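You operate a simulated robot arm through the tools that you are given. There is no shell and no other tool.

You are at the controls of a simulated robot arm. One attempt, no reset.

TASK
Set the bench sensor to light where the rod clamps the grey block.
Fine: clamp the block, slide the sensor till its lamp shows, then let the block go and put it back.

It is judged by the outcome, as a careful person would: the job done as asked, and still so three seconds after it is handed in. It fails if anything else is knocked over, pushed out of place, dropped, spilled or broken.

THE ROBOT
A 6-joint arm with a two-finger parallel gripper, fixed in place. Base frame: the origin is at the foot of the arm, x ahead of it, y to its left, z up; the work surface is at about z = 900. Lengths are in mm, angles in degrees, forces in N, time in s.
With the tool pointing down near the work surface it reaches from about 240 to 660 mm from the base axis. Its first joint turns from -66.0 to 66.0 degrees. Payload 2.9 kg.
The tool frame sits at the grasp point between the pads (the TCP): z along the fingers, y along the line on which they close. The tips reach 30 mm beyond it. The gripper opens to 110 mm. The fingers are 20 mm wide and 10 mm thick; the gripper's body (48 by 112 mm) begins 55 mm behind the TCP.
Orientation is that of the tool frame in the base frame, as [roll, pitch, yaw] about the fixed x, y, z axes, in that order (R = Rz(yaw) Ry(pitch) Rx(roll)). With the fingers straight down and closing along the base's y, the tool's x points along the base's -x, its y along +y and its z along -z.

THE INTERFACE
- The arm moves only by the tool move_arm. Its argument "moves" is a list of rows, each an object (a shift or turn left out is 0, a gripper value left out holds the last) with "dp": the shift along the tool's x, y, z in units of 100 mm (1.0 is 100 mm), a list of three; "delta_rot": the turn, a rotation vector about the tool's x, y, z in units of 180 degrees (1.0 is 180 degrees), a list of three; "fingers": the opening, from 0 (shut) to 1 (fully open). In form: [{"dp": [dx, dy, dz], "delta_rot": [rx, ry, rz], "fingers": fingers}, ...]. A call has 1 to 20 rows; each row is the pose to reach, as a shift and turn from the pose commanded when the call began, along the tool's axes at that moment. A call with a number of a shift or a turn outside -1 to 1 is refused whole. A row lasts 0.2 s, in which the tool goes at most 50 mm and 8.6 degrees; a call with a longer step from one row to the next is refused whole, and so is a gripper value outside its range. A pose out of reach is approached as far as the arm can. The call stops where the force on the tool passes 60 N (or 10 N more than at its start, if that is more) or the arm is blocked; 0.2 s more then pass. Each finger travels about 108 mm/s and halts on what it meets, pressing with about 42 N; the grip force reading is that of the motor and also rises with nothing between the fingers. The clock runs only during rows and for 0.2 s after the last one: add rows that repeat a pose to give the fingers time. It gives the time, the measured TCP pose, the force on the tool (base axes), the opening and the grip force at its end, in the units of the frame above (readings bear some noise), with the torque about the TCP (base axes, N m) and any sound that the robot's microphone picked up.
- Cameras (640 x 400 px; columns grow to the right, rows downward): "scene" is fixed at [86.2, 433.9, 1406.3]; the picture's right is [-0.69, -0.72, 0.00], its down [-0.35, 0.33, -0.88] and it looks along [0.63, -0.61, -0.48] (base axes); focal length 286 px, centre (320, 200). "wrist" rides on the gripper at [72, 17, -103] in the tool frame; the picture's right is [-0.23, 0.97, 0.00], its down [-0.76, -0.18, -0.62] and it looks along [-0.61, -0.14, 0.78] (tool axes); focal length 222 px, centre (320, 200). There is no depth. A picture from a camera that has moved, and an enlarged one, comes with that camera's place and axes in the base frame and with its lens. The place of the scene camera against the robot may be out by one fixed shift of up to 18 mm in any direction.
- grab_frame(camera): a new picture of that camera. It takes no simulated time.
- inspect(camera, box): a new picture of the part [left, top, right, bottom] of that camera's present view, enlarged. It takes no simulated time.
- close_job(): hands the job in; it is judged then, once.

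Places have to be worked out from the pictures, the camera data and where the tool is seen. Open the gripper and draw the arm clear of the work before you hand the job in, unless the task says otherwise.

The tools are called after "Request:" by a JSON object that holds its "fn" and its "kwargs". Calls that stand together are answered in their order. move_arm: Moves the arm, as the interface text tells. Its arguments: {"type":"object","properties":{"moves":{"type":"array"}},"required":["moves"]} The other tools are called the same way: grab_frame (camera) takes a picture; inspect (camera, box) takes an enlarged picture of a part of a camera's view; close_job () hands the job in.

At the start:

```text
clock: 0.0
position: [381.9, -65.2, 1271.0]
orientation: [180.0, 0.1, -180.0]
ft_force: [0.0, -0.1, 0.2]
wrist_torque: [-0.01, 0.03, -0.03]
width: 110.0
grip_force: 0.1
```

scene: 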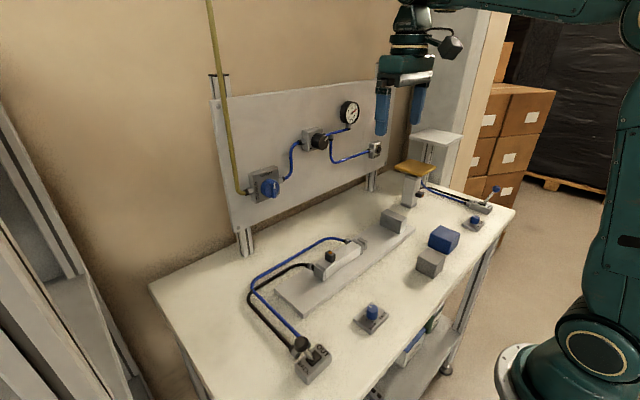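
wrist: 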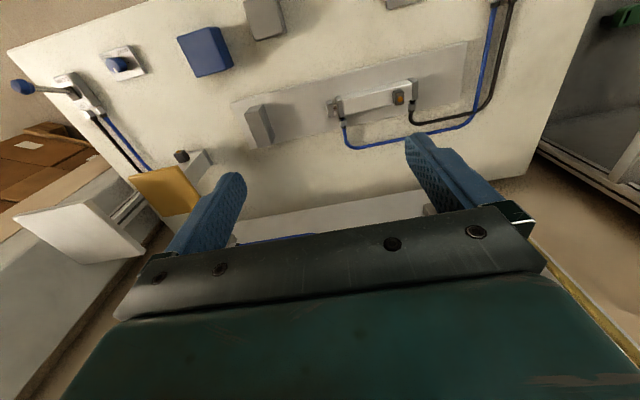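

I start by looking closely at the bench: the cylinder, its sensor, the valves and blocks.

Request:
{"fn": "inspect", "kwargs": {"camera": "scene", "box": [240, 200, 440, 325]}}

Request:
{"fn": "inspect", "kwargs": {"camera": "scene", "box": [380, 120, 540, 220]}}

Request:
{"fn": "inspect", "kwargs": {"camera": "scene", "box": [220, 280, 460, 400]}}

Request:
{"fn": "inspect", "kwargs": {"camera": "scene", "box": [220, 80, 420, 205]}}

Request:
{"fn": "inspect", "kwargs": {"camera": "wrist", "box": [220, 20, 520, 190]}}

Request:
{"fn": "inspect", "kwargs": {"camera": "wrist", "box": [0, 0, 320, 200]}}

```text
3.20 times, centred on (340, 262) of scene
camera zoom: at [86.2, 433.9, 1406.3], right [-0.69, -0.72, 0.0], down [-0.35, 0.33, -0.88], along [0.63, -0.61, -0.48], focal length 915 px, centre (256, 0)
```

zoom: 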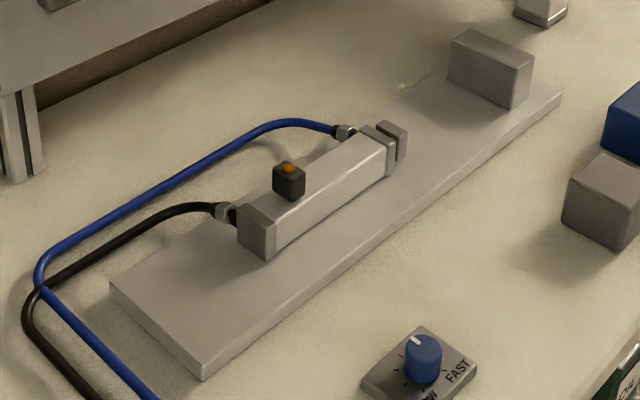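

```text
4.00 times, centred on (460, 170) of scene
camera zoom: at [86.2, 433.9, 1406.3], right [-0.69, -0.72, 0.0], down [-0.35, 0.33, -0.88], along [0.63, -0.61, -0.48], focal length 1143 px, centre (-240, 320)
```

zoom: 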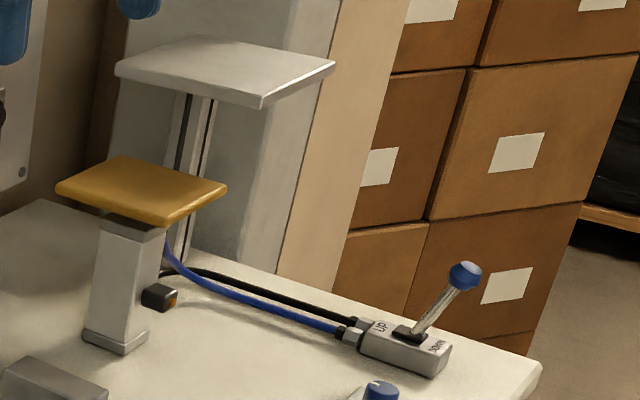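

```text
2.67 times, centred on (340, 340) of scene
camera zoom: at [86.2, 433.9, 1406.3], right [-0.69, -0.72, 0.0], down [-0.35, 0.33, -0.88], along [0.63, -0.61, -0.48], focal length 762 px, centre (267, -173)
```

zoom: 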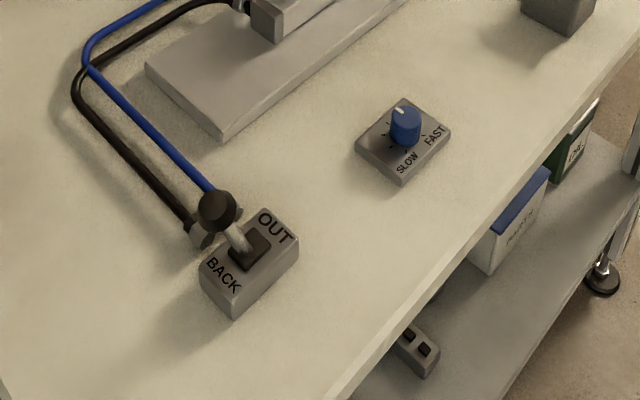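

```text
3.20 times, centred on (320, 142) of scene
camera zoom: at [86.2, 433.9, 1406.3], right [-0.69, -0.72, 0.0], down [-0.35, 0.33, -0.88], along [0.63, -0.61, -0.48], focal length 915 px, centre (320, 384)
```

zoom: 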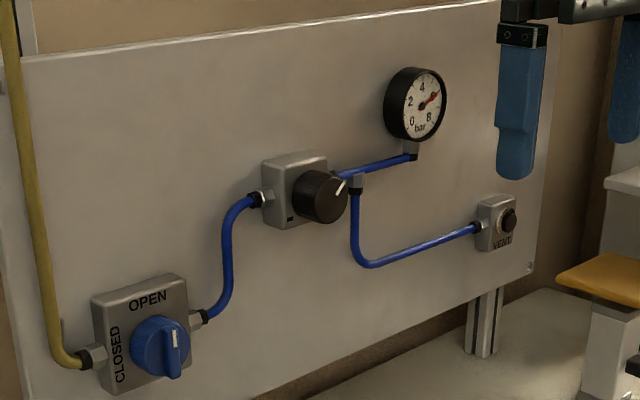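

```text
2.13 times, centred on (370, 105) of wrist
camera zoom: at [309.4, -48.6, 1376.1], right [0.23, 0.97, 0.0], down [0.76, -0.18, 0.62], along [0.61, -0.14, -0.78], focal length 474 px, centre (213, 403)
```

zoom: 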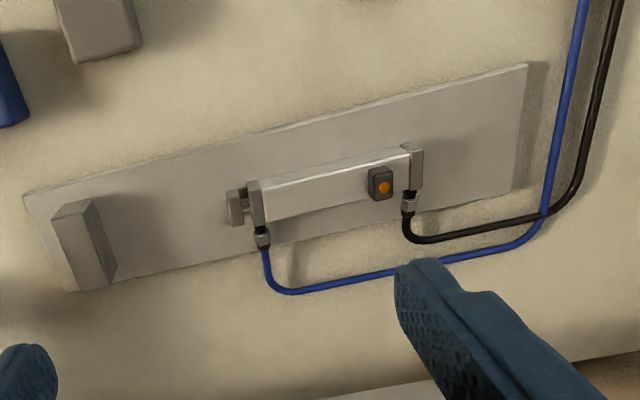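

```text
2.00 times, centred on (160, 100) of wrist
camera zoom: at [309.4, -48.6, 1376.1], right [0.23, 0.97, 0.0], down [0.76, -0.18, 0.62], along [0.61, -0.14, -0.78], focal length 444 px, centre (640, 400)
```

zoom: 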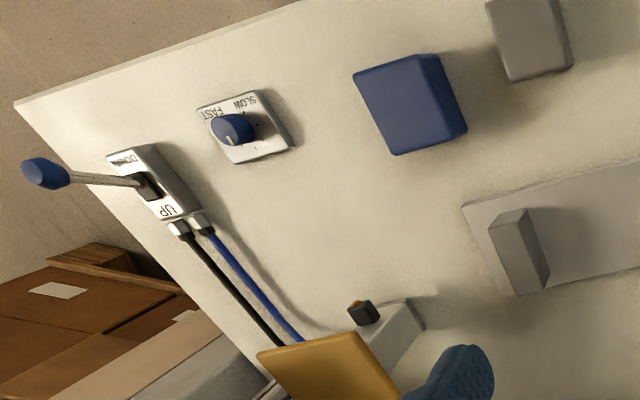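

The circuit is a horizontal cylinder on a plate with a fixed stop, and it has a sliding sensor. An OUT/BACK lever and a SLOW/FAST knob sit nearer the arm, and the loose grey block is at about (286,-126). I'll move the wrist camera over to the lever and sensor for a better look.

Request:
{"fn": "move_arm", "kwargs": {"moves": [{"dp": [0.2, 0.4, 0.0]}, {"dp": [0.4, 0.8, 0.0]}, {"dp": [0.5, 1.0, 0.0]}, {"dp": [0.5, 1.0, 0.0]}]}}

Request:
{"fn": "grab_frame", "kwargs": {"camera": "wrist"}}

```text
clock: 1.0
position: [330.4, 34.8, 1272.0]
orientation: [-179.9, -0.1, 180.0]
ft_force: [-0.4, -0.4, 0.3]
wrist_torque: [0.0, -0.02, -0.01]
width: 110.0
grip_force: 0.0
```

```text
taken
camera wrist: at [258.6, 52.2, 1376.2], right [0.23, 0.97, 0.0], down [0.76, -0.18, 0.62], along [0.61, -0.14, -0.78], focal length 222 px, centre (320, 200)
```

wrist: 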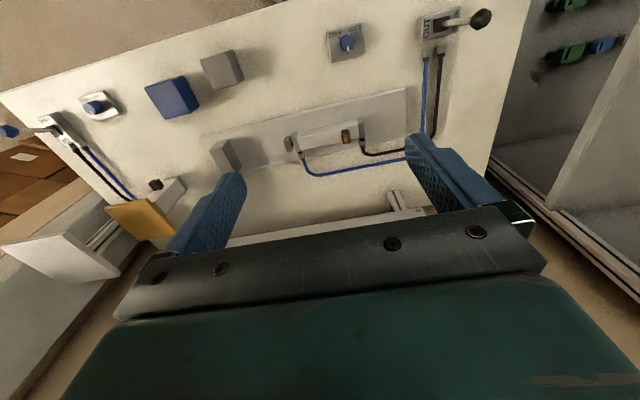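

The whole bench is now in view, so I'll enlarge the parts that matter.

Request:
{"fn": "inspect", "kwargs": {"camera": "wrist", "box": [390, 0, 510, 75]}}

Request:
{"fn": "inspect", "kwargs": {"camera": "wrist", "box": [270, 90, 430, 190]}}

Request:
{"fn": "inspect", "kwargs": {"camera": "wrist", "box": [140, 30, 300, 180]}}

Request:
{"fn": "inspect", "kwargs": {"camera": "wrist", "box": [300, 10, 400, 80]}}

```text
5.33 times, centred on (450, 38) of wrist
camera zoom: at [258.6, 52.2, 1376.2], right [0.23, 0.97, 0.0], down [0.76, -0.18, 0.62], along [0.61, -0.14, -0.78], focal length 1185 px, centre (-373, 1067)
```

zoom: 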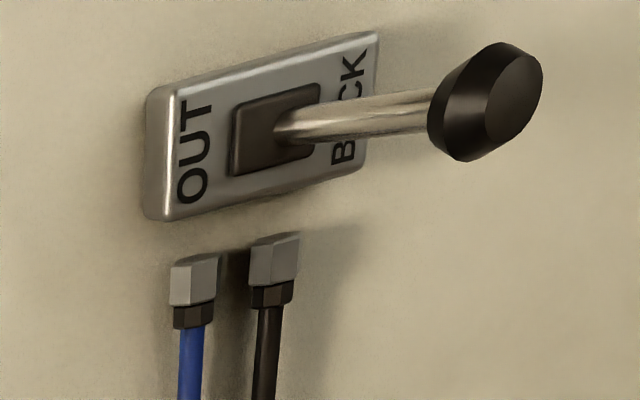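

```text
4.00 times, centred on (350, 140) of wrist
camera zoom: at [258.6, 52.2, 1376.2], right [0.23, 0.97, 0.0], down [0.76, -0.18, 0.62], along [0.61, -0.14, -0.78], focal length 888 px, centre (200, 440)
```

zoom: 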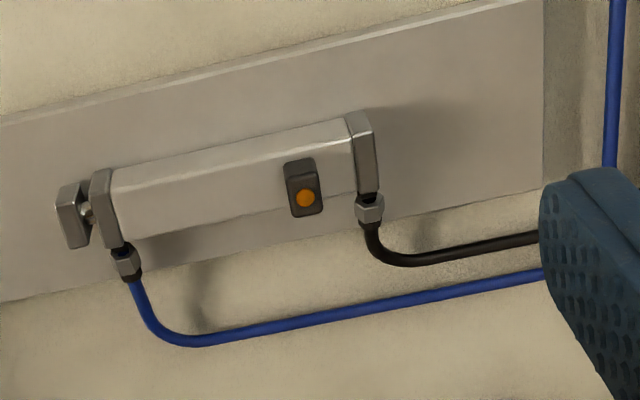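

```text
2.67 times, centred on (220, 105) of wrist
camera zoom: at [258.6, 52.2, 1376.2], right [0.23, 0.97, 0.0], down [0.76, -0.18, 0.62], along [0.61, -0.14, -0.78], focal length 592 px, centre (587, 453)
```

zoom: 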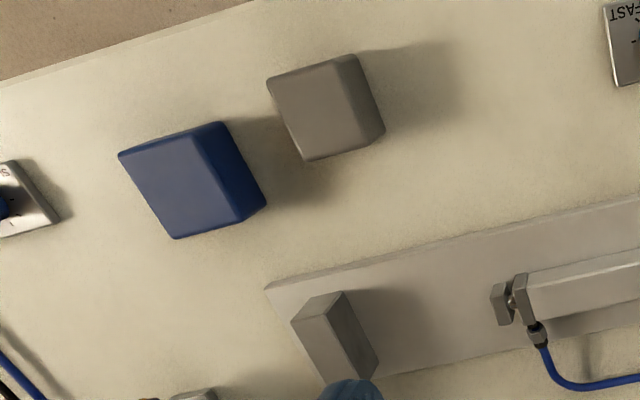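

```text
5.71 times, centred on (350, 45) of wrist
camera zoom: at [258.6, 52.2, 1376.2], right [0.23, 0.97, 0.0], down [0.76, -0.18, 0.62], along [0.61, -0.14, -0.78], focal length 1269 px, centre (149, 1086)
```

zoom: 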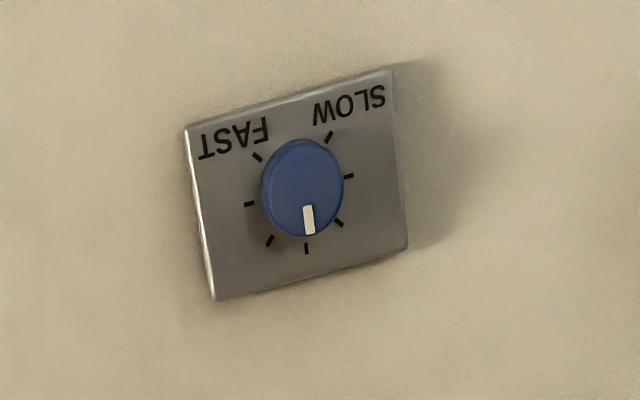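

The speed knob sits at mid-scale and the valve lever is at BACK with the rod in. Next I'll go over the grey block and measure its exact place and yaw.

Request:
{"fn": "move_arm", "kwargs": {"moves": [{"dp": [0.05, -0.4, 0.2]}, {"dp": [0.1, -0.8, 0.4]}, {"dp": [0.15, -1.0, 0.6]}, {"dp": [0.15, -1.0, 0.6]}]}}

Request:
{"fn": "grab_frame", "kwargs": {"camera": "wrist"}}

Request:
{"fn": "inspect", "kwargs": {"camera": "wrist", "box": [140, 0, 340, 125]}}

```text
clock: 2.0
position: [317.5, -65.5, 1212.0]
orientation: [-180.0, -0.1, 179.9]
ft_force: [-0.3, 1.1, 0.5]
wrist_torque: [-0.01, 0.0, 0.01]
width: 110.0
grip_force: 0.2
```

```text
taken
camera wrist: at [243.7, -49.2, 1316.0], right [0.23, 0.97, 0.0], down [0.76, -0.18, 0.62], along [0.61, -0.14, -0.78], focal length 222 px, centre (320, 200)
```

wrist: 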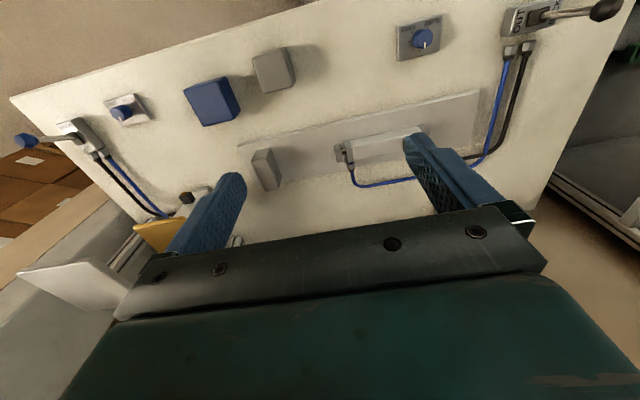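

```text
3.20 times, centred on (240, 62) of wrist
camera zoom: at [243.7, -49.2, 1316.0], right [0.23, 0.97, 0.0], down [0.76, -0.18, 0.62], along [0.61, -0.14, -0.78], focal length 711 px, centre (576, 640)
```

zoom: 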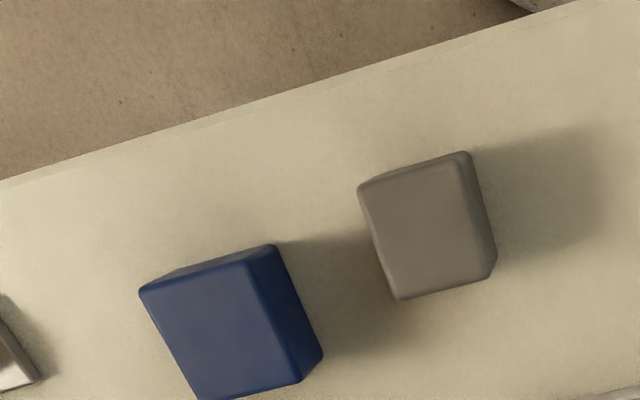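

Request:
{"fn": "inspect", "kwargs": {"camera": "wrist", "box": [240, 35, 312, 105]}}

Request:
{"fn": "inspect", "kwargs": {"camera": "wrist", "box": [230, 120, 400, 220]}}

Request:
{"fn": "inspect", "kwargs": {"camera": "wrist", "box": [490, 0, 630, 70]}}

```text
5.71 times, centred on (276, 70) of wrist
camera zoom: at [243.7, -49.2, 1316.0], right [0.23, 0.97, 0.0], down [0.76, -0.18, 0.62], along [0.61, -0.14, -0.78], focal length 1269 px, centre (571, 943)
```

zoom: 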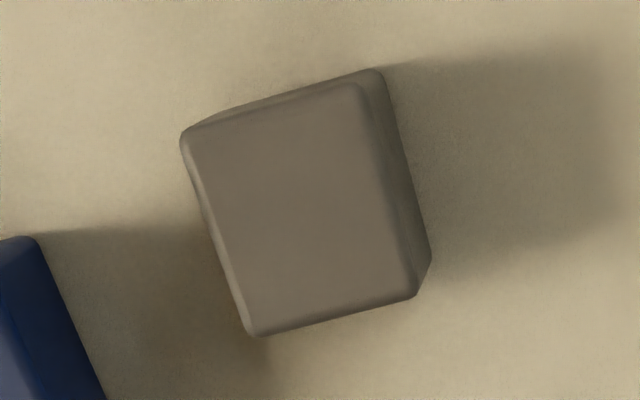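

```text
3.76 times, centred on (315, 170) of wrist
camera zoom: at [243.7, -49.2, 1316.0], right [0.23, 0.97, 0.0], down [0.76, -0.18, 0.62], along [0.61, -0.14, -0.78], focal length 836 px, centre (339, 313)
```

zoom: 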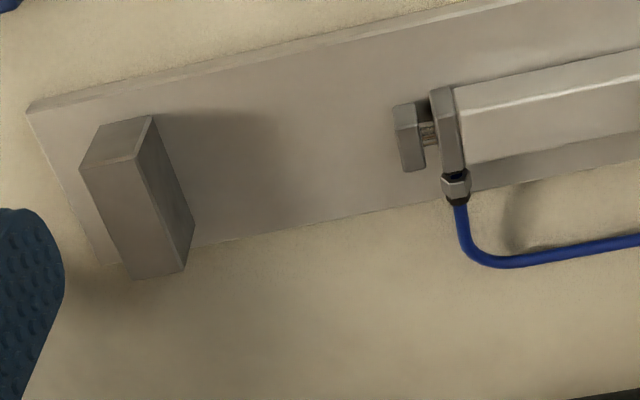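

```text
4.57 times, centred on (560, 35) of wrist
camera zoom: at [243.7, -49.2, 1316.0], right [0.23, 0.97, 0.0], down [0.76, -0.18, 0.62], along [0.61, -0.14, -0.78], focal length 1015 px, centre (-777, 954)
```

zoom: 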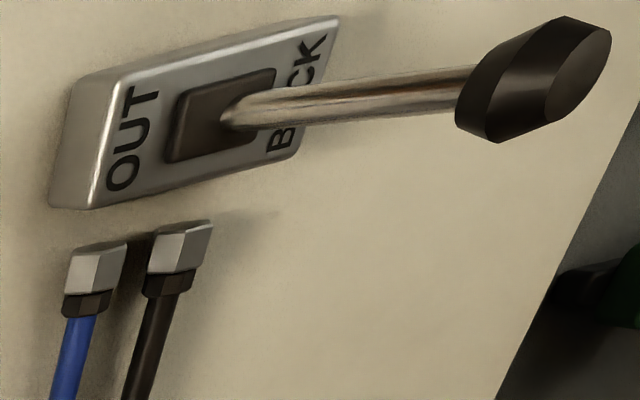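

The grey block is about a 50 mm cube, square to the bench, centred near (285,-128) with its top near z=950. The stop's face is at y≈-187, the pusher's at y≈-64, and the clamp axis is at x≈443. I'll turn the gripper 90° so the fingers close along x and move over the block.

Request:
{"fn": "move_arm", "kwargs": {"moves": [{"dp": [0.03, -0.06, 0.09], "delta_rot": [0, 0, 0.0455]}, {"dp": [0.06, -0.12, 0.18], "delta_rot": [0, 0, 0.091]}, {"dp": [0.09, -0.18, 0.27], "delta_rot": [0, 0, 0.1365]}, {"dp": [0.12, -0.24, 0.36], "delta_rot": [0, 0, 0.182]}, {"dp": [0.15, -0.3, 0.45], "delta_rot": [0, 0, 0.2275]}, {"dp": [0.18, -0.36, 0.54], "delta_rot": [0, 0, 0.273]}, {"dp": [0.21, -0.42, 0.63], "delta_rot": [0, 0, 0.3185]}, {"dp": [0.24, -0.48, 0.72], "delta_rot": [0, 0, 0.364]}, {"dp": [0.27, -0.54, 0.81], "delta_rot": [0, 0, 0.4095]}, {"dp": [0.3, -0.6, 0.9], "delta_rot": [0, 0, 0.455]}, {"dp": [0.32, -0.63, 1.0], "delta_rot": [0, 0, 0.5]}, {"dp": [0.32, -0.63, 1.0], "delta_rot": [0, 0, 0.5]}]}}

Request:
{"fn": "grab_frame", "kwargs": {"camera": "wrist"}}

Request:
{"fn": "grab_frame", "kwargs": {"camera": "scene"}}

```text
clock: 4.6
position: [284.2, -128.1, 1111.2]
orientation: [-180.0, 0.0, 89.9]
ft_force: [-1.1, -0.2, -0.2]
wrist_torque: [-0.03, 0.02, 0.04]
width: 110.4
grip_force: 0.0
```

```text
taken
camera wrist: at [301.8, -56.0, 1215.6], right [0.97, -0.23, 0.0], down [-0.18, -0.76, 0.62], along [-0.14, -0.61, -0.78], focal length 222 px, centre (320, 200)
```

wrist: 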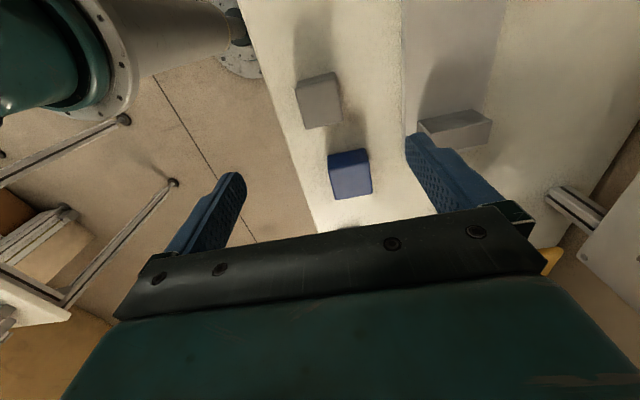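

```text
taken
```

scene: 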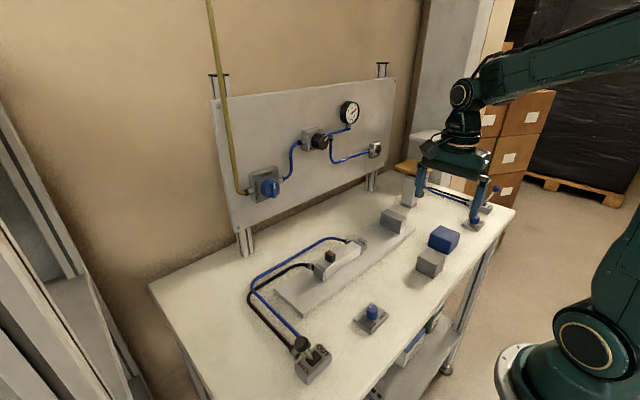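

Request:
{"fn": "inspect", "kwargs": {"camera": "wrist", "box": [280, 60, 380, 122]}}

Request:
{"fn": "inspect", "kwargs": {"camera": "wrist", "box": [280, 60, 520, 210]}}

Request:
{"fn": "inspect", "kwargs": {"camera": "scene", "box": [300, 230, 380, 290]}}

```text
6.40 times, centred on (330, 91) of wrist
camera zoom: at [301.8, -56.0, 1215.6], right [0.97, -0.23, 0.0], down [-0.18, -0.76, 0.62], along [-0.14, -0.61, -0.78], focal length 1422 px, centre (256, 898)
```

zoom: 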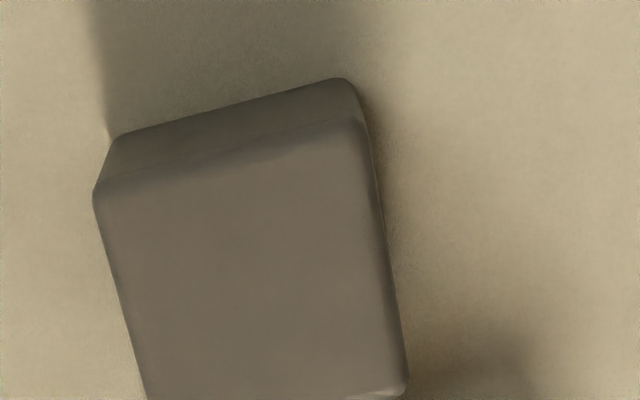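

```text
2.67 times, centred on (400, 135) of wrist
camera zoom: at [301.8, -56.0, 1215.6], right [0.97, -0.23, 0.0], down [-0.18, -0.76, 0.62], along [-0.14, -0.61, -0.78], focal length 592 px, centre (107, 373)
```

zoom: 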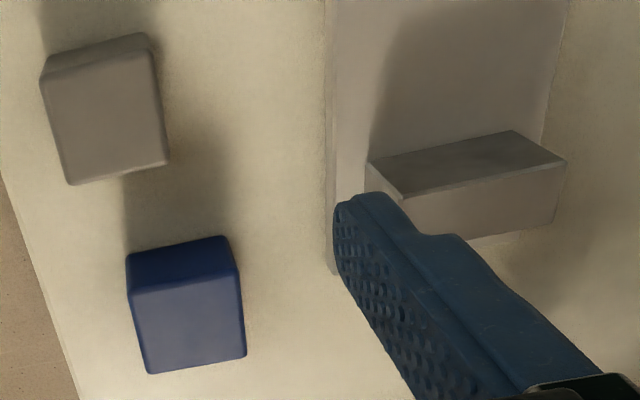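

```text
6.67 times, centred on (340, 260) of scene
camera zoom: at [86.2, 433.9, 1406.3], right [-0.69, -0.72, 0.0], down [-0.35, 0.33, -0.88], along [0.63, -0.61, -0.48], focal length 1906 px, centre (187, -200)
```

zoom: 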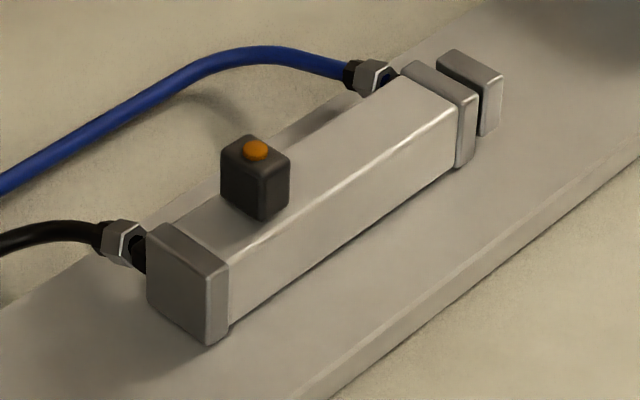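

The two views agree: the block's centre is (285.4,-129.3), its top is at z=950 and its yaw is about -1°. I'm descending with the fingers open around it.

Request:
{"fn": "move_arm", "kwargs": {"moves": [{"dp": [-0.012, 0.012, 0.3], "fingers": 1.0}, {"dp": [-0.012, 0.012, 0.6], "fingers": 1.0}, {"dp": [-0.012, 0.012, 0.9], "fingers": 1.0}, {"dp": [-0.012, 0.012, 0.9], "fingers": 1.0}]}}

Request:
{"fn": "grab_frame", "kwargs": {"camera": "wrist"}}

Request:
{"fn": "inspect", "kwargs": {"camera": "scene", "box": [380, 200, 500, 290]}}

```text
clock: 5.6
position: [285.9, -129.3, 1021.8]
orientation: [-180.0, 0.1, 90.0]
ft_force: [0.6, 0.5, -0.3]
wrist_torque: [0.02, 0.03, 0.0]
width: 110.1
grip_force: 0.0
```

```text
taken
camera wrist: at [302.8, -56.8, 1125.5], right [0.97, -0.23, 0.0], down [-0.18, -0.76, 0.62], along [-0.14, -0.61, -0.78], focal length 222 px, centre (320, 200)
```

wrist: 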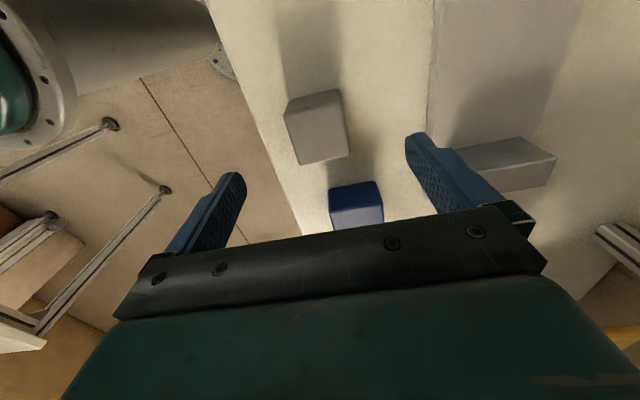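

```text
4.44 times, centred on (440, 245) of scene
camera zoom: at [86.2, 433.9, 1406.3], right [-0.69, -0.72, 0.0], down [-0.35, 0.33, -0.88], along [0.63, -0.61, -0.48], focal length 1270 px, centre (-213, 0)
```

zoom: 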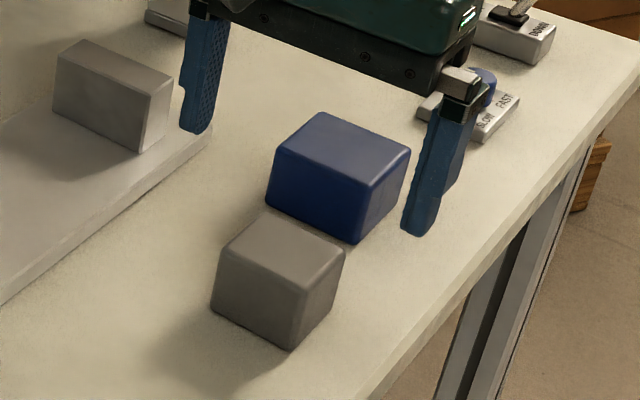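

Alignment looks right, so I'm descending the last 85 mm and then closing on the block.

Request:
{"fn": "move_arm", "kwargs": {"moves": [{"dp": [0, 0, 0.3], "fingers": 1.0}, {"dp": [0, 0, 0.6], "fingers": 1.0}, {"dp": [0, 0, 0.85], "fingers": 1.0}, {"dp": [0, 0, 0.85], "fingers": 1.0}]}}

Request:
{"fn": "grab_frame", "kwargs": {"camera": "wrist"}}

Request:
{"fn": "inspect", "kwargs": {"camera": "scene", "box": [380, 200, 500, 290]}}

```text
clock: 6.6
position: [286.3, -128.4, 937.9]
orientation: [180.0, 0.0, 90.0]
ft_force: [-0.6, -1.1, -0.3]
wrist_torque: [0.02, -0.03, -0.04]
width: 109.6
grip_force: 0.1
```

```text
taken
camera wrist: at [302.7, -56.5, 1040.9], right [0.97, -0.23, 0.0], down [-0.18, -0.76, 0.62], along [-0.14, -0.61, -0.78], focal length 222 px, centre (320, 200)
```

wrist: 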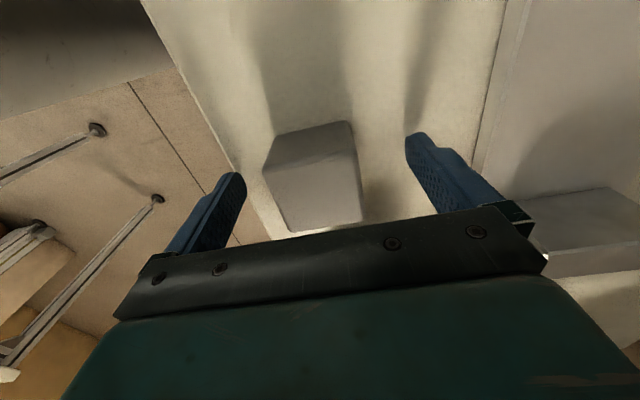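

```text
4.44 times, centred on (440, 245) of scene
camera zoom: at [86.2, 433.9, 1406.3], right [-0.69, -0.72, 0.0], down [-0.35, 0.33, -0.88], along [0.63, -0.61, -0.48], focal length 1270 px, centre (-213, 0)
```

zoom: 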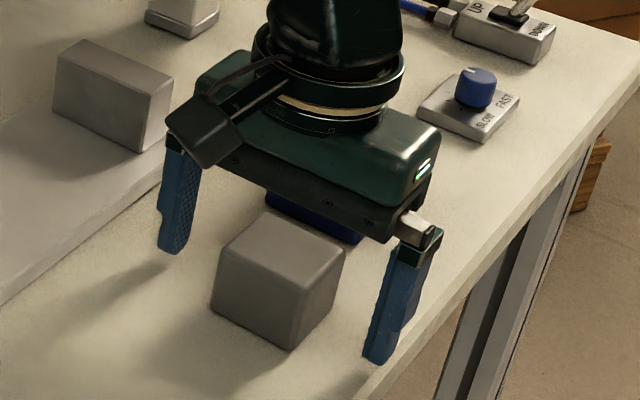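

Request:
{"fn": "move_arm", "kwargs": {"moves": [{"fingers": 0.0}, {"fingers": 0.0}, {"fingers": 0.0}, {"fingers": 0.0}]}}

Request:
{"fn": "inspect", "kwargs": {"camera": "scene", "box": [380, 200, 500, 290]}}

```text
clock: 7.6
position: [287.7, -128.3, 938.5]
orientation: [-180.0, 0.0, 89.9]
ft_force: [0.5, 0.3, -0.1]
wrist_torque: [0.02, -0.02, 0.06]
width: 49.5
grip_force: 42.3
```

```text
4.44 times, centred on (440, 245) of scene
camera zoom: at [86.2, 433.9, 1406.3], right [-0.69, -0.72, 0.0], down [-0.35, 0.33, -0.88], along [0.63, -0.61, -0.48], focal length 1270 px, centre (-213, 0)
```

zoom: 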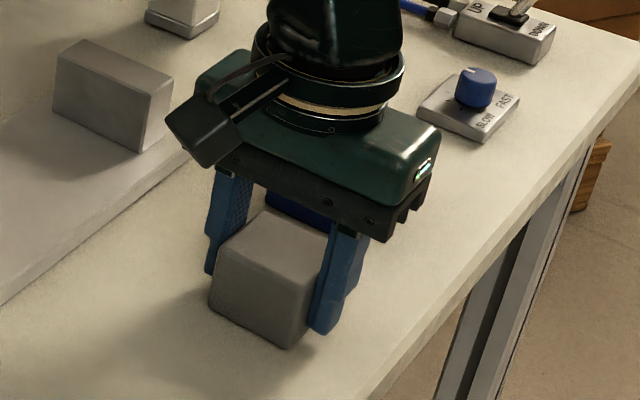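

The block is gripped at 49.5 mm opening. I'll lift it 100 mm and start across toward the clamp.

Request:
{"fn": "move_arm", "kwargs": {"moves": [{"dp": [0, 0, -0.2]}, {"dp": [0, 0, -0.45]}, {"dp": [0, 0, -0.7]}, {"dp": [0, 0, -1.0]}, {"dp": [0, 0.3, -1.0]}, {"dp": [0, 0.6, -1.0]}, {"dp": [0, 0.8, -1.0]}, {"dp": [0, 0.8, -1.0]}]}}

Request:
{"fn": "grab_frame", "kwargs": {"camera": "wrist"}}

Request:
{"fn": "grab_frame", "kwargs": {"camera": "scene"}}

```text
clock: 9.4
position: [366.2, -128.7, 1038.2]
orientation: [179.9, 0.0, 90.0]
ft_force: [0.6, 0.3, -0.7]
wrist_torque: [-0.01, 0.03, -0.04]
width: 49.5
grip_force: 42.2
```

```text
taken
camera wrist: at [382.7, -56.9, 1141.3], right [0.97, -0.23, 0.0], down [-0.18, -0.76, 0.62], along [-0.14, -0.61, -0.78], focal length 222 px, centre (320, 200)
```

wrist: 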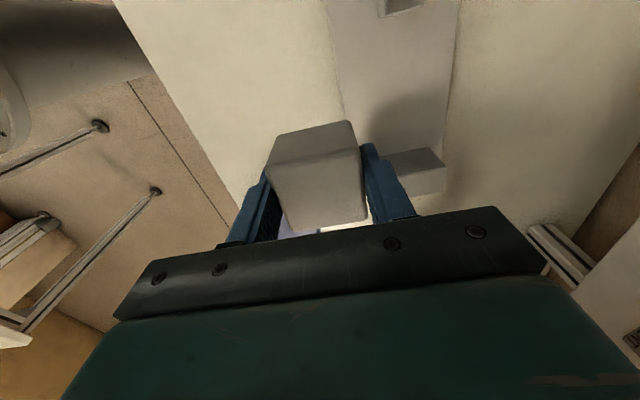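

```text
taken
```

scene: 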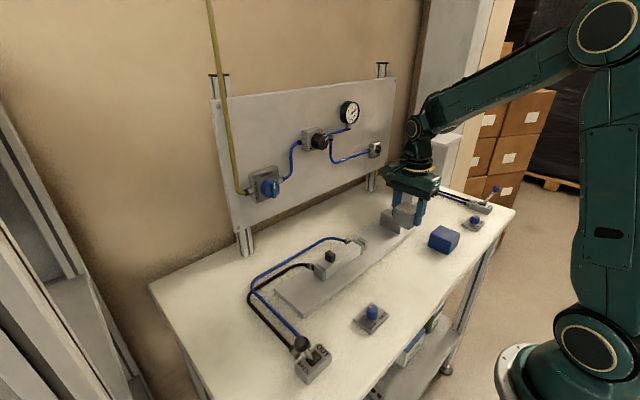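

Request:
{"fn": "inspect", "kwargs": {"camera": "wrist", "box": [320, 0, 480, 200]}}

Request:
{"fn": "inspect", "kwargs": {"camera": "wrist", "box": [360, 130, 460, 200]}}

```text
2.00 times, centred on (400, 100) of wrist
camera zoom: at [382.7, -56.9, 1141.3], right [0.97, -0.23, 0.0], down [-0.18, -0.76, 0.62], along [-0.14, -0.61, -0.78], focal length 444 px, centre (160, 400)
```

zoom: 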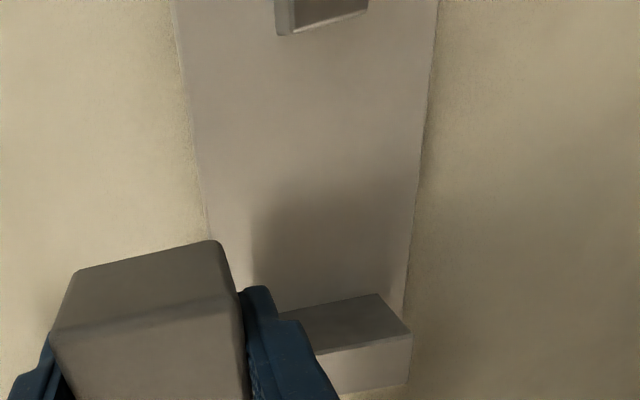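

```text
5.71 times, centred on (410, 165) of wrist
camera zoom: at [382.7, -56.9, 1141.3], right [0.97, -0.23, 0.0], down [-0.18, -0.76, 0.62], along [-0.14, -0.61, -0.78], focal length 1269 px, centre (-194, 400)
```

zoom: 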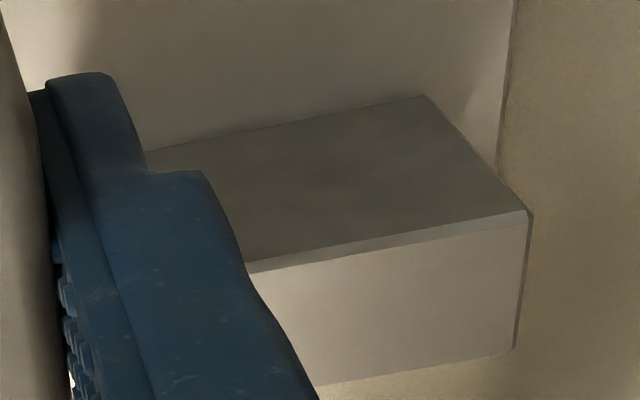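

I put the plate at x 390–491, the stop face at y≈-188.5 and the cylinder axis at x≈440. I'll carry the block to (440,-160) and lower it close to the plate.

Request:
{"fn": "move_arm", "kwargs": {"moves": [{"dp": [-0.1, 0.25, 0]}, {"dp": [-0.2, 0.5, 0]}, {"dp": [-0.3, 0.74, 0]}, {"dp": [-0.306, 0.74, 0.2]}, {"dp": [-0.306, 0.74, 0.45]}, {"dp": [-0.306, 0.74, 0.7]}, {"dp": [-0.306, 0.74, 0.82]}, {"dp": [-0.306, 0.74, 0.82]}]}}

Request:
{"fn": "grab_frame", "kwargs": {"camera": "wrist"}}

Request:
{"fn": "inspect", "kwargs": {"camera": "scene", "box": [320, 170, 460, 270]}}

```text
clock: 10.8
position: [444.8, -161.4, 986.0]
orientation: [179.0, 0.4, 89.9]
ft_force: [-0.6, 1.4, 7.9]
wrist_torque: [-0.14, 0.22, -0.07]
width: 49.4
grip_force: 41.8
stopped in row 6: the force on the tool passed its limit at 105 N (the readings are from after the stop); the commanded pose is now the measured one
```

```text
taken
camera wrist: at [459.3, -88.6, 1088.7], right [0.97, -0.23, 0.02], down [-0.19, -0.76, 0.63], along [-0.13, -0.61, -0.78], focal length 222 px, centre (320, 200)
```

wrist: 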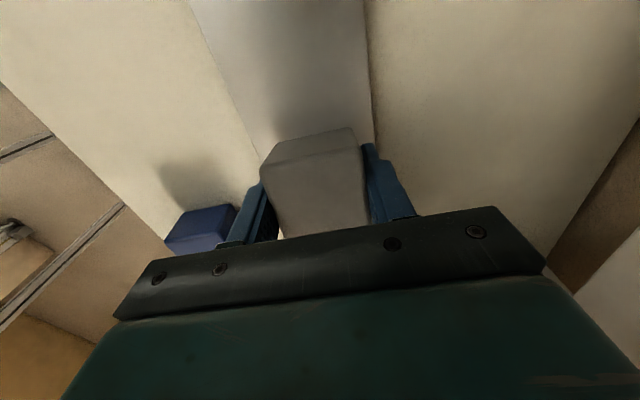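

```text
4.00 times, centred on (390, 220) of scene
camera zoom: at [86.1, 433.9, 1406.3], right [-0.69, -0.72, 0.0], down [-0.35, 0.33, -0.88], along [0.63, -0.61, -0.48], focal length 1143 px, centre (40, 120)
```

zoom: 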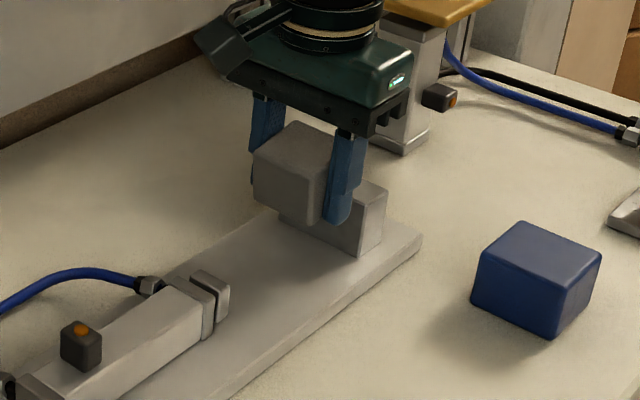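

The descent was stopped by contact at z≈986, which means the block's lower edge caught the top of the stop, so the stop's face is nearer than I judged. I'll lift straight up and check the block and the stop.

Request:
{"fn": "move_arm", "kwargs": {"moves": [{"dp": [0.05, 0, -0.15]}, {"dp": [0.1, 0, -0.4]}, {"dp": [0.1, 0, -0.4]}]}}

Request:
{"fn": "grab_frame", "kwargs": {"camera": "wrist"}}

Request:
{"fn": "inspect", "kwargs": {"camera": "scene", "box": [320, 170, 460, 270]}}

```text
clock: 11.6
position: [443.8, -151.4, 1026.0]
orientation: [179.2, 0.4, 90.0]
ft_force: [0.4, -0.6, -1.2]
wrist_torque: [0.02, -0.01, 0.03]
width: 49.6
grip_force: 42.0
```

```text
taken
camera wrist: at [459.2, -78.3, 1127.8], right [0.97, -0.23, 0.02], down [-0.19, -0.76, 0.63], along [-0.13, -0.61, -0.78], focal length 222 px, centre (320, 200)
```

wrist: 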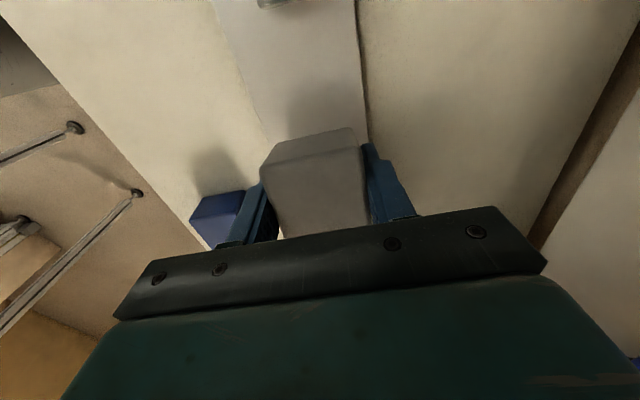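

```text
4.00 times, centred on (390, 220) of scene
camera zoom: at [86.2, 433.9, 1406.3], right [-0.69, -0.72, 0.0], down [-0.35, 0.33, -0.88], along [0.63, -0.61, -0.48], focal length 1143 px, centre (40, 120)
```

zoom: 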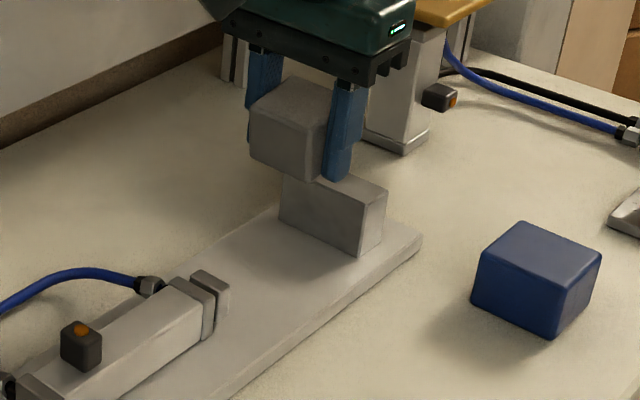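

Request:
{"fn": "inspect", "kwargs": {"camera": "wrist", "box": [240, 100, 400, 200]}}

Request:
{"fn": "inspect", "kwargs": {"camera": "scene", "box": [360, 170, 440, 240]}}

```text
4.00 times, centred on (320, 150) of wrist
camera zoom: at [459.2, -78.3, 1127.8], right [0.97, -0.23, 0.02], down [-0.19, -0.76, 0.63], along [-0.13, -0.61, -0.78], focal length 888 px, centre (320, 400)
```

zoom: 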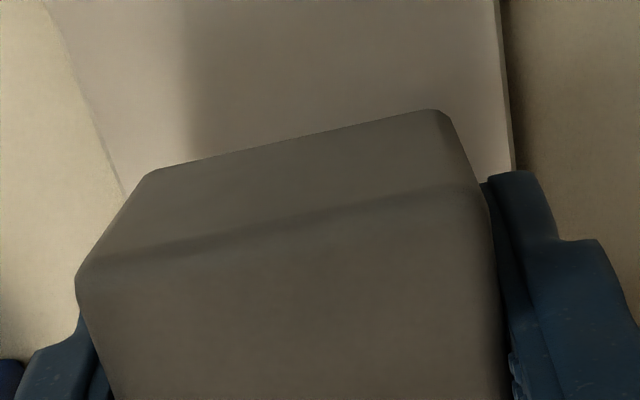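

```text
5.71 times, centred on (400, 205) of scene
camera zoom: at [86.2, 433.9, 1406.3], right [-0.69, -0.72, 0.0], down [-0.35, 0.33, -0.88], along [0.63, -0.61, -0.48], focal length 1633 px, centre (-137, 171)
```

zoom: 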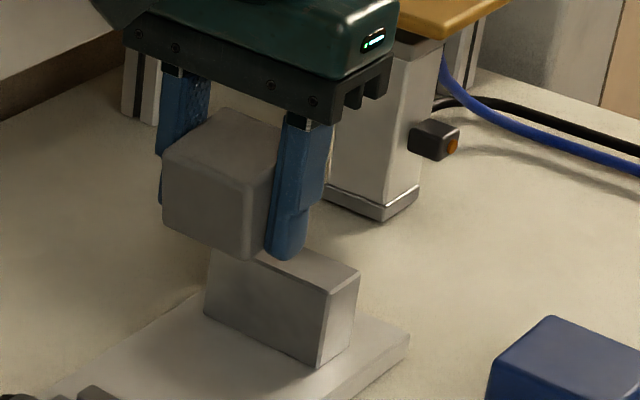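

The catch tilted the block about 6–10° about the finger axis, with its +y edge now lower, but it is still firmly held. I'll shift it clear of the stop to (440.5,-145), level the tool and lower gently, so the plate turns the block flat again.

Request:
{"fn": "move_arm", "kwargs": {"moves": [{"dp": [0.064, -0.038, 0], "delta_rot": [0.0044, 0.0022, 0]}, {"dp": [0.064, -0.038, 0.2], "delta_rot": [0.0044, 0.0022, 0]}, {"dp": [0.064, -0.038, 0.4], "delta_rot": [0.0044, 0.0022, 0]}, {"dp": [0.064, -0.038, 0.55], "delta_rot": [0.0044, 0.0022, 0]}, {"dp": [0.064, -0.038, 0.55], "delta_rot": [0.0044, 0.0022, 0]}]}}

Request:
{"fn": "grab_frame", "kwargs": {"camera": "wrist"}}

Request:
{"fn": "inspect", "kwargs": {"camera": "scene", "box": [360, 180, 430, 240]}}

```text
clock: 12.8
position: [441.9, -145.9, 969.0]
orientation: [179.9, 0.0, 90.0]
ft_force: [-0.6, 0.4, -1.7]
wrist_torque: [-0.04, -0.01, 0.04]
width: 49.5
grip_force: 42.3
```

```text
taken
camera wrist: at [457.4, -73.3, 1072.8], right [0.97, -0.23, 0.0], down [-0.18, -0.76, 0.62], along [-0.14, -0.61, -0.78], focal length 222 px, centre (320, 200)
```

wrist: 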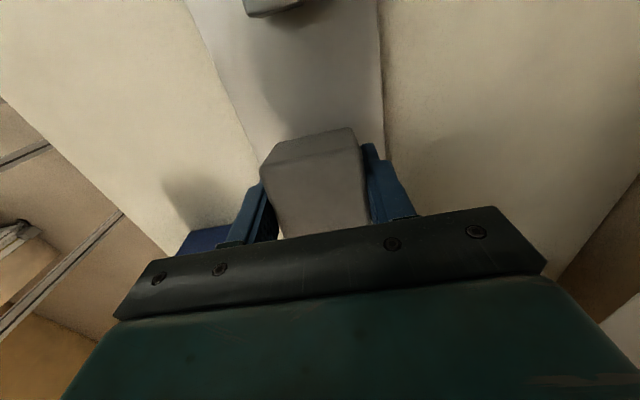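

```text
6.67 times, centred on (395, 210) of scene
camera zoom: at [86.2, 433.9, 1406.3], right [-0.69, -0.72, 0.0], down [-0.35, 0.33, -0.88], along [0.63, -0.61, -0.48], focal length 1906 px, centre (-180, 133)
```

zoom: 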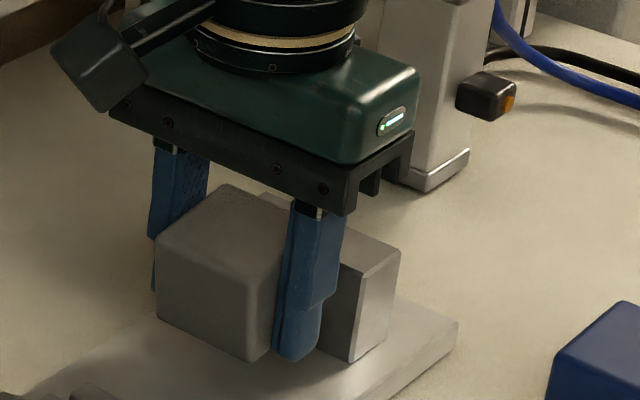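

Request:
{"fn": "move_arm", "kwargs": {"moves": [{"dp": [0, 0, 0.03]}, {"dp": [0, 0, 0.06]}, {"dp": [0, 0, 0.06]}]}}

```text
clock: 13.6
position: [440.3, -145.1, 962.6]
orientation: [179.9, 0.0, 90.0]
ft_force: [0.6, -0.1, -0.8]
wrist_torque: [0.01, 0.03, 0.04]
width: 49.4
grip_force: 42.3
```

No contact yet at z≈963, so I'm continuing down in small steps.

Request:
{"fn": "move_arm", "kwargs": {"moves": [{"dp": [0, 0, 0.02]}, {"dp": [0, 0, 0.04]}, {"dp": [0, 0, 0.04]}]}}

Request:
{"fn": "inspect", "kwargs": {"camera": "scene", "box": [360, 180, 430, 240]}}

```text
clock: 14.4
position: [441.4, -145.6, 960.2]
orientation: [179.9, 0.0, 89.9]
ft_force: [-0.1, 1.0, -1.9]
wrist_torque: [-0.03, 0.03, 0.03]
width: 49.6
grip_force: 41.7
```

```text
6.67 times, centred on (395, 210) of scene
camera zoom: at [86.2, 433.9, 1406.3], right [-0.69, -0.72, 0.0], down [-0.35, 0.33, -0.88], along [0.63, -0.61, -0.48], focal length 1906 px, centre (-180, 133)
```

zoom: 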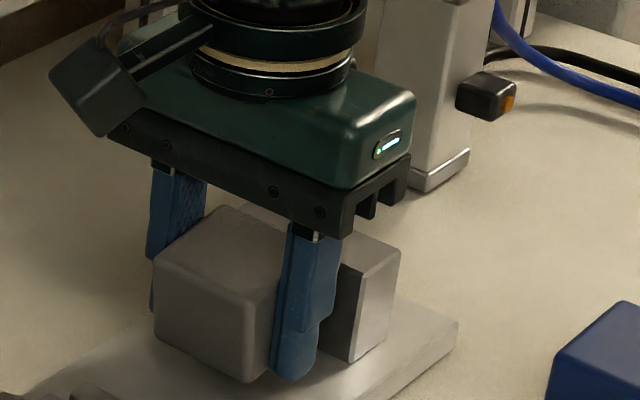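

Request:
{"fn": "move_arm", "kwargs": {"moves": [{"dp": [0, 0, 0.02]}, {"dp": [0, 0, 0.04]}, {"dp": [0, 0, 0.04]}]}}

```text
clock: 15.2
position: [440.5, -146.4, 956.2]
orientation: [179.9, 0.1, 89.9]
ft_force: [-0.1, -0.5, -1.5]
wrist_torque: [-0.01, 0.0, -0.02]
width: 49.5
grip_force: 42.4
```

Request:
{"fn": "move_arm", "kwargs": {"moves": [{"dp": [0, 0, 0.02]}, {"dp": [0, 0, 0.03]}, {"dp": [0, 0, 0.03]}]}}

```text
clock: 16.0
position: [440.8, -146.0, 952.5]
orientation: [179.9, 0.0, 90.0]
ft_force: [0.0, -0.8, -1.6]
wrist_torque: [-0.01, -0.02, -0.02]
width: 49.5
grip_force: 41.4
```

Request:
{"fn": "move_arm", "kwargs": {"moves": [{"dp": [0, 0, 0.02]}, {"dp": [0, 0, 0.03]}, {"dp": [0, 0, 0.03]}]}}

Request:
{"fn": "inspect", "kwargs": {"camera": "scene", "box": [360, 180, 430, 240]}}

Request:
{"fn": "inspect", "kwargs": {"camera": "wrist", "box": [240, 100, 400, 200]}}

```text
clock: 16.8
position: [441.1, -145.0, 948.4]
orientation: [180.0, 0.0, 89.9]
ft_force: [0.5, 0.4, -1.3]
wrist_torque: [0.02, -0.02, 0.0]
width: 49.4
grip_force: 42.3
```

```text
6.67 times, centred on (395, 210) of scene
camera zoom: at [86.2, 433.9, 1406.3], right [-0.69, -0.72, 0.0], down [-0.35, 0.33, -0.88], along [0.63, -0.61, -0.48], focal length 1906 px, centre (-180, 133)
```

zoom: 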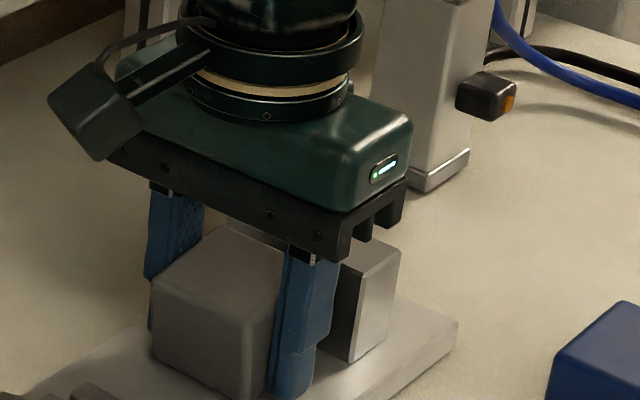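

```text
4.00 times, centred on (320, 150) of wrist
camera zoom: at [457.0, -73.0, 1052.7], right [0.97, -0.23, 0.0], down [-0.18, -0.76, 0.62], along [-0.14, -0.61, -0.78], focal length 888 px, centre (320, 400)
```

zoom: 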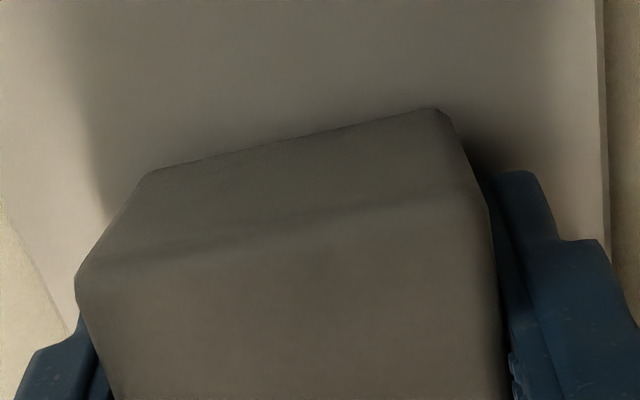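

Still no contact at z≈948, so the block slipped roughly 10 mm up between the pads. I'll keep creeping down until either the block or the fingertips just reach the plate.

Request:
{"fn": "move_arm", "kwargs": {"moves": [{"dp": [0, 0, 0.01]}, {"dp": [0, 0, 0.02]}, {"dp": [0, 0, 0.02]}]}}

```text
clock: 17.6
position: [441.0, -145.2, 948.0]
orientation: [179.8, 0.0, 89.9]
ft_force: [-0.4, 0.1, -1.6]
wrist_torque: [0.02, 0.05, 0.0]
width: 49.6
grip_force: 41.8
```

Request:
{"fn": "move_arm", "kwargs": {"moves": [{"dp": [0, 0, 0.01]}, {"dp": [0, 0, 0.02]}, {"dp": [0, 0, 0.02]}]}}

Request:
{"fn": "inspect", "kwargs": {"camera": "scene", "box": [370, 200, 420, 240]}}

```text
clock: 18.4
position: [440.7, -145.0, 946.0]
orientation: [179.7, 0.0, 89.9]
ft_force: [-2.8, 0.3, 10.0]
wrist_torque: [0.23, 0.01, 0.04]
width: 49.3
grip_force: 42.2
```

```text
10.00 times, centred on (395, 220) of scene
camera zoom: at [86.0, 433.9, 1406.3], right [-0.69, -0.72, 0.0], down [-0.35, 0.33, -0.88], along [0.63, -0.61, -0.48], focal length 2858 px, centre (-430, 0)
```

zoom: 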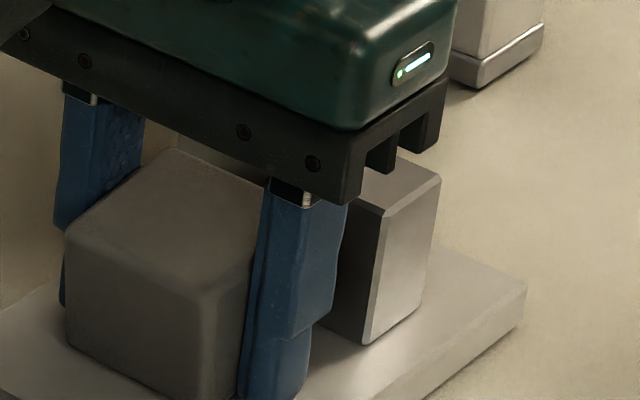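

The plate gives 10 N with the torque pointing at the block's +y edge, so the block is touching there. I'll press another millimetre or two to rotate it flat.

Request:
{"fn": "move_arm", "kwargs": {"moves": [{"dp": [0, 0, 0.01]}, {"dp": [0, 0, 0.015]}, {"dp": [0, 0, 0.015]}]}}

```text
clock: 19.2
position: [440.0, -145.1, 945.7]
orientation: [179.7, 0.2, 89.9]
ft_force: [-10.3, 2.2, 44.2]
wrist_torque: [0.41, 1.44, 0.08]
width: 49.6
grip_force: 42.1
```

The -x fingertip is now also on the plate (44 N, torque about y), so I'm at the bottom. I'll back off 1.5 mm and release.

Request:
{"fn": "move_arm", "kwargs": {"moves": [{"dp": [0, 0, -0.015]}, {"dp": [0, 0, -0.015], "fingers": 0.5}, {"dp": [0, 0, -0.015], "fingers": 0.75}, {"dp": [0, 0, -0.015], "fingers": 0.75}, {"dp": [0, 0, -0.015], "fingers": 0.75}]}}

Request:
{"fn": "inspect", "kwargs": {"camera": "scene", "box": [340, 190, 440, 255]}}

Request:
{"fn": "grab_frame", "kwargs": {"camera": "wrist"}}

```text
clock: 20.4
position: [443.0, -145.9, 946.3]
orientation: [179.6, 0.1, 89.8]
ft_force: [18.5, 1.2, 18.2]
wrist_torque: [0.07, 0.33, -0.1]
width: 73.6
grip_force: 0.0
```

```text
6.15 times, centred on (390, 222) of scene
camera zoom: at [86.4, 434.0, 1406.3], right [-0.69, -0.72, 0.0], down [-0.35, 0.33, -0.88], along [0.63, -0.61, -0.48], focal length 1759 px, centre (-111, 62)
```

zoom: 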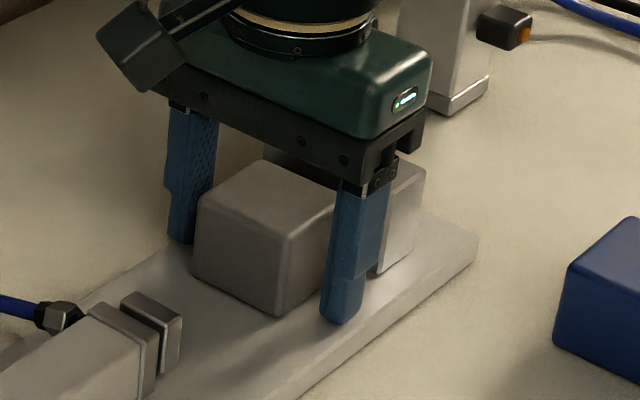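

```text
taken
camera wrist: at [458.7, -72.9, 1049.9], right [0.97, -0.23, 0.01], down [-0.18, -0.76, 0.62], along [-0.14, -0.61, -0.78], focal length 222 px, centre (320, 200)
```

wrist: 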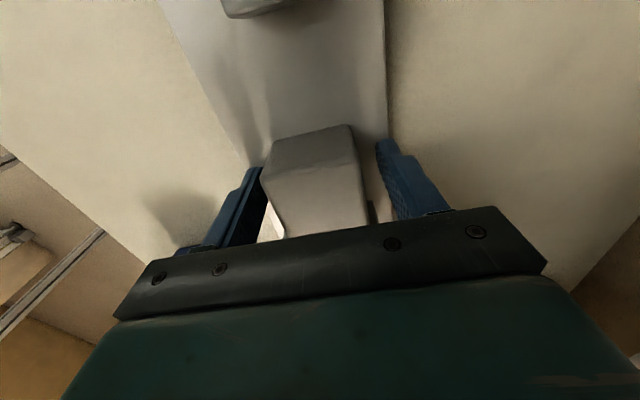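

The block is free and sitting on the plate, though a fingertip is still dragging lightly. I'm lifting straight up.

Request:
{"fn": "move_arm", "kwargs": {"moves": [{"dp": [0, 0, -0.05]}, {"dp": [0, 0, -0.15], "fingers": 1.0}, {"dp": [0, 0, -0.4], "fingers": 1.0}, {"dp": [0, 0, -0.7], "fingers": 1.0}, {"dp": [0, 0, -1.0], "fingers": 1.0}, {"dp": [0, 0, -1.0], "fingers": 1.0}]}}

Request:
{"fn": "grab_frame", "kwargs": {"camera": "wrist"}}

Request:
{"fn": "inspect", "kwargs": {"camera": "scene", "box": [310, 180, 440, 280]}}

```text
clock: 21.8
position: [439.8, -144.0, 1044.7]
orientation: [179.9, 0.0, 89.9]
ft_force: [-1.2, -0.3, -0.7]
wrist_torque: [0.02, 0.0, 0.01]
width: 110.2
grip_force: 0.0
```

```text
taken
camera wrist: at [456.7, -72.3, 1149.0], right [0.97, -0.23, 0.0], down [-0.18, -0.76, 0.62], along [-0.14, -0.61, -0.78], focal length 222 px, centre (320, 200)
```

wrist: 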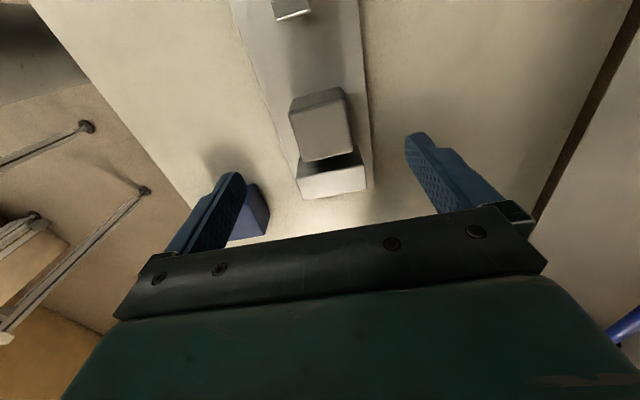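

```text
4.00 times, centred on (375, 230) of scene
camera zoom: at [86.2, 433.9, 1406.3], right [-0.69, -0.72, 0.0], down [-0.35, 0.33, -0.88], along [0.63, -0.61, -0.48], focal length 1143 px, centre (100, 80)
```

zoom: 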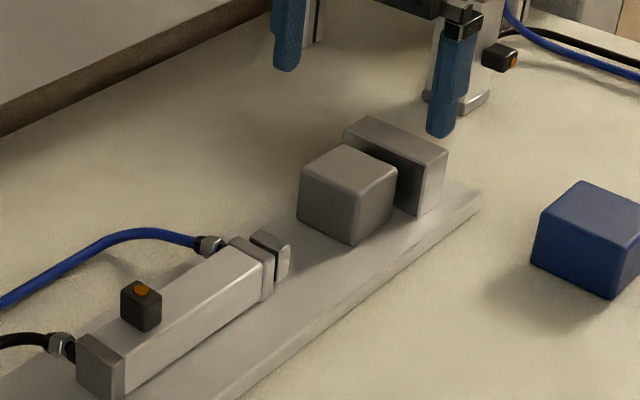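

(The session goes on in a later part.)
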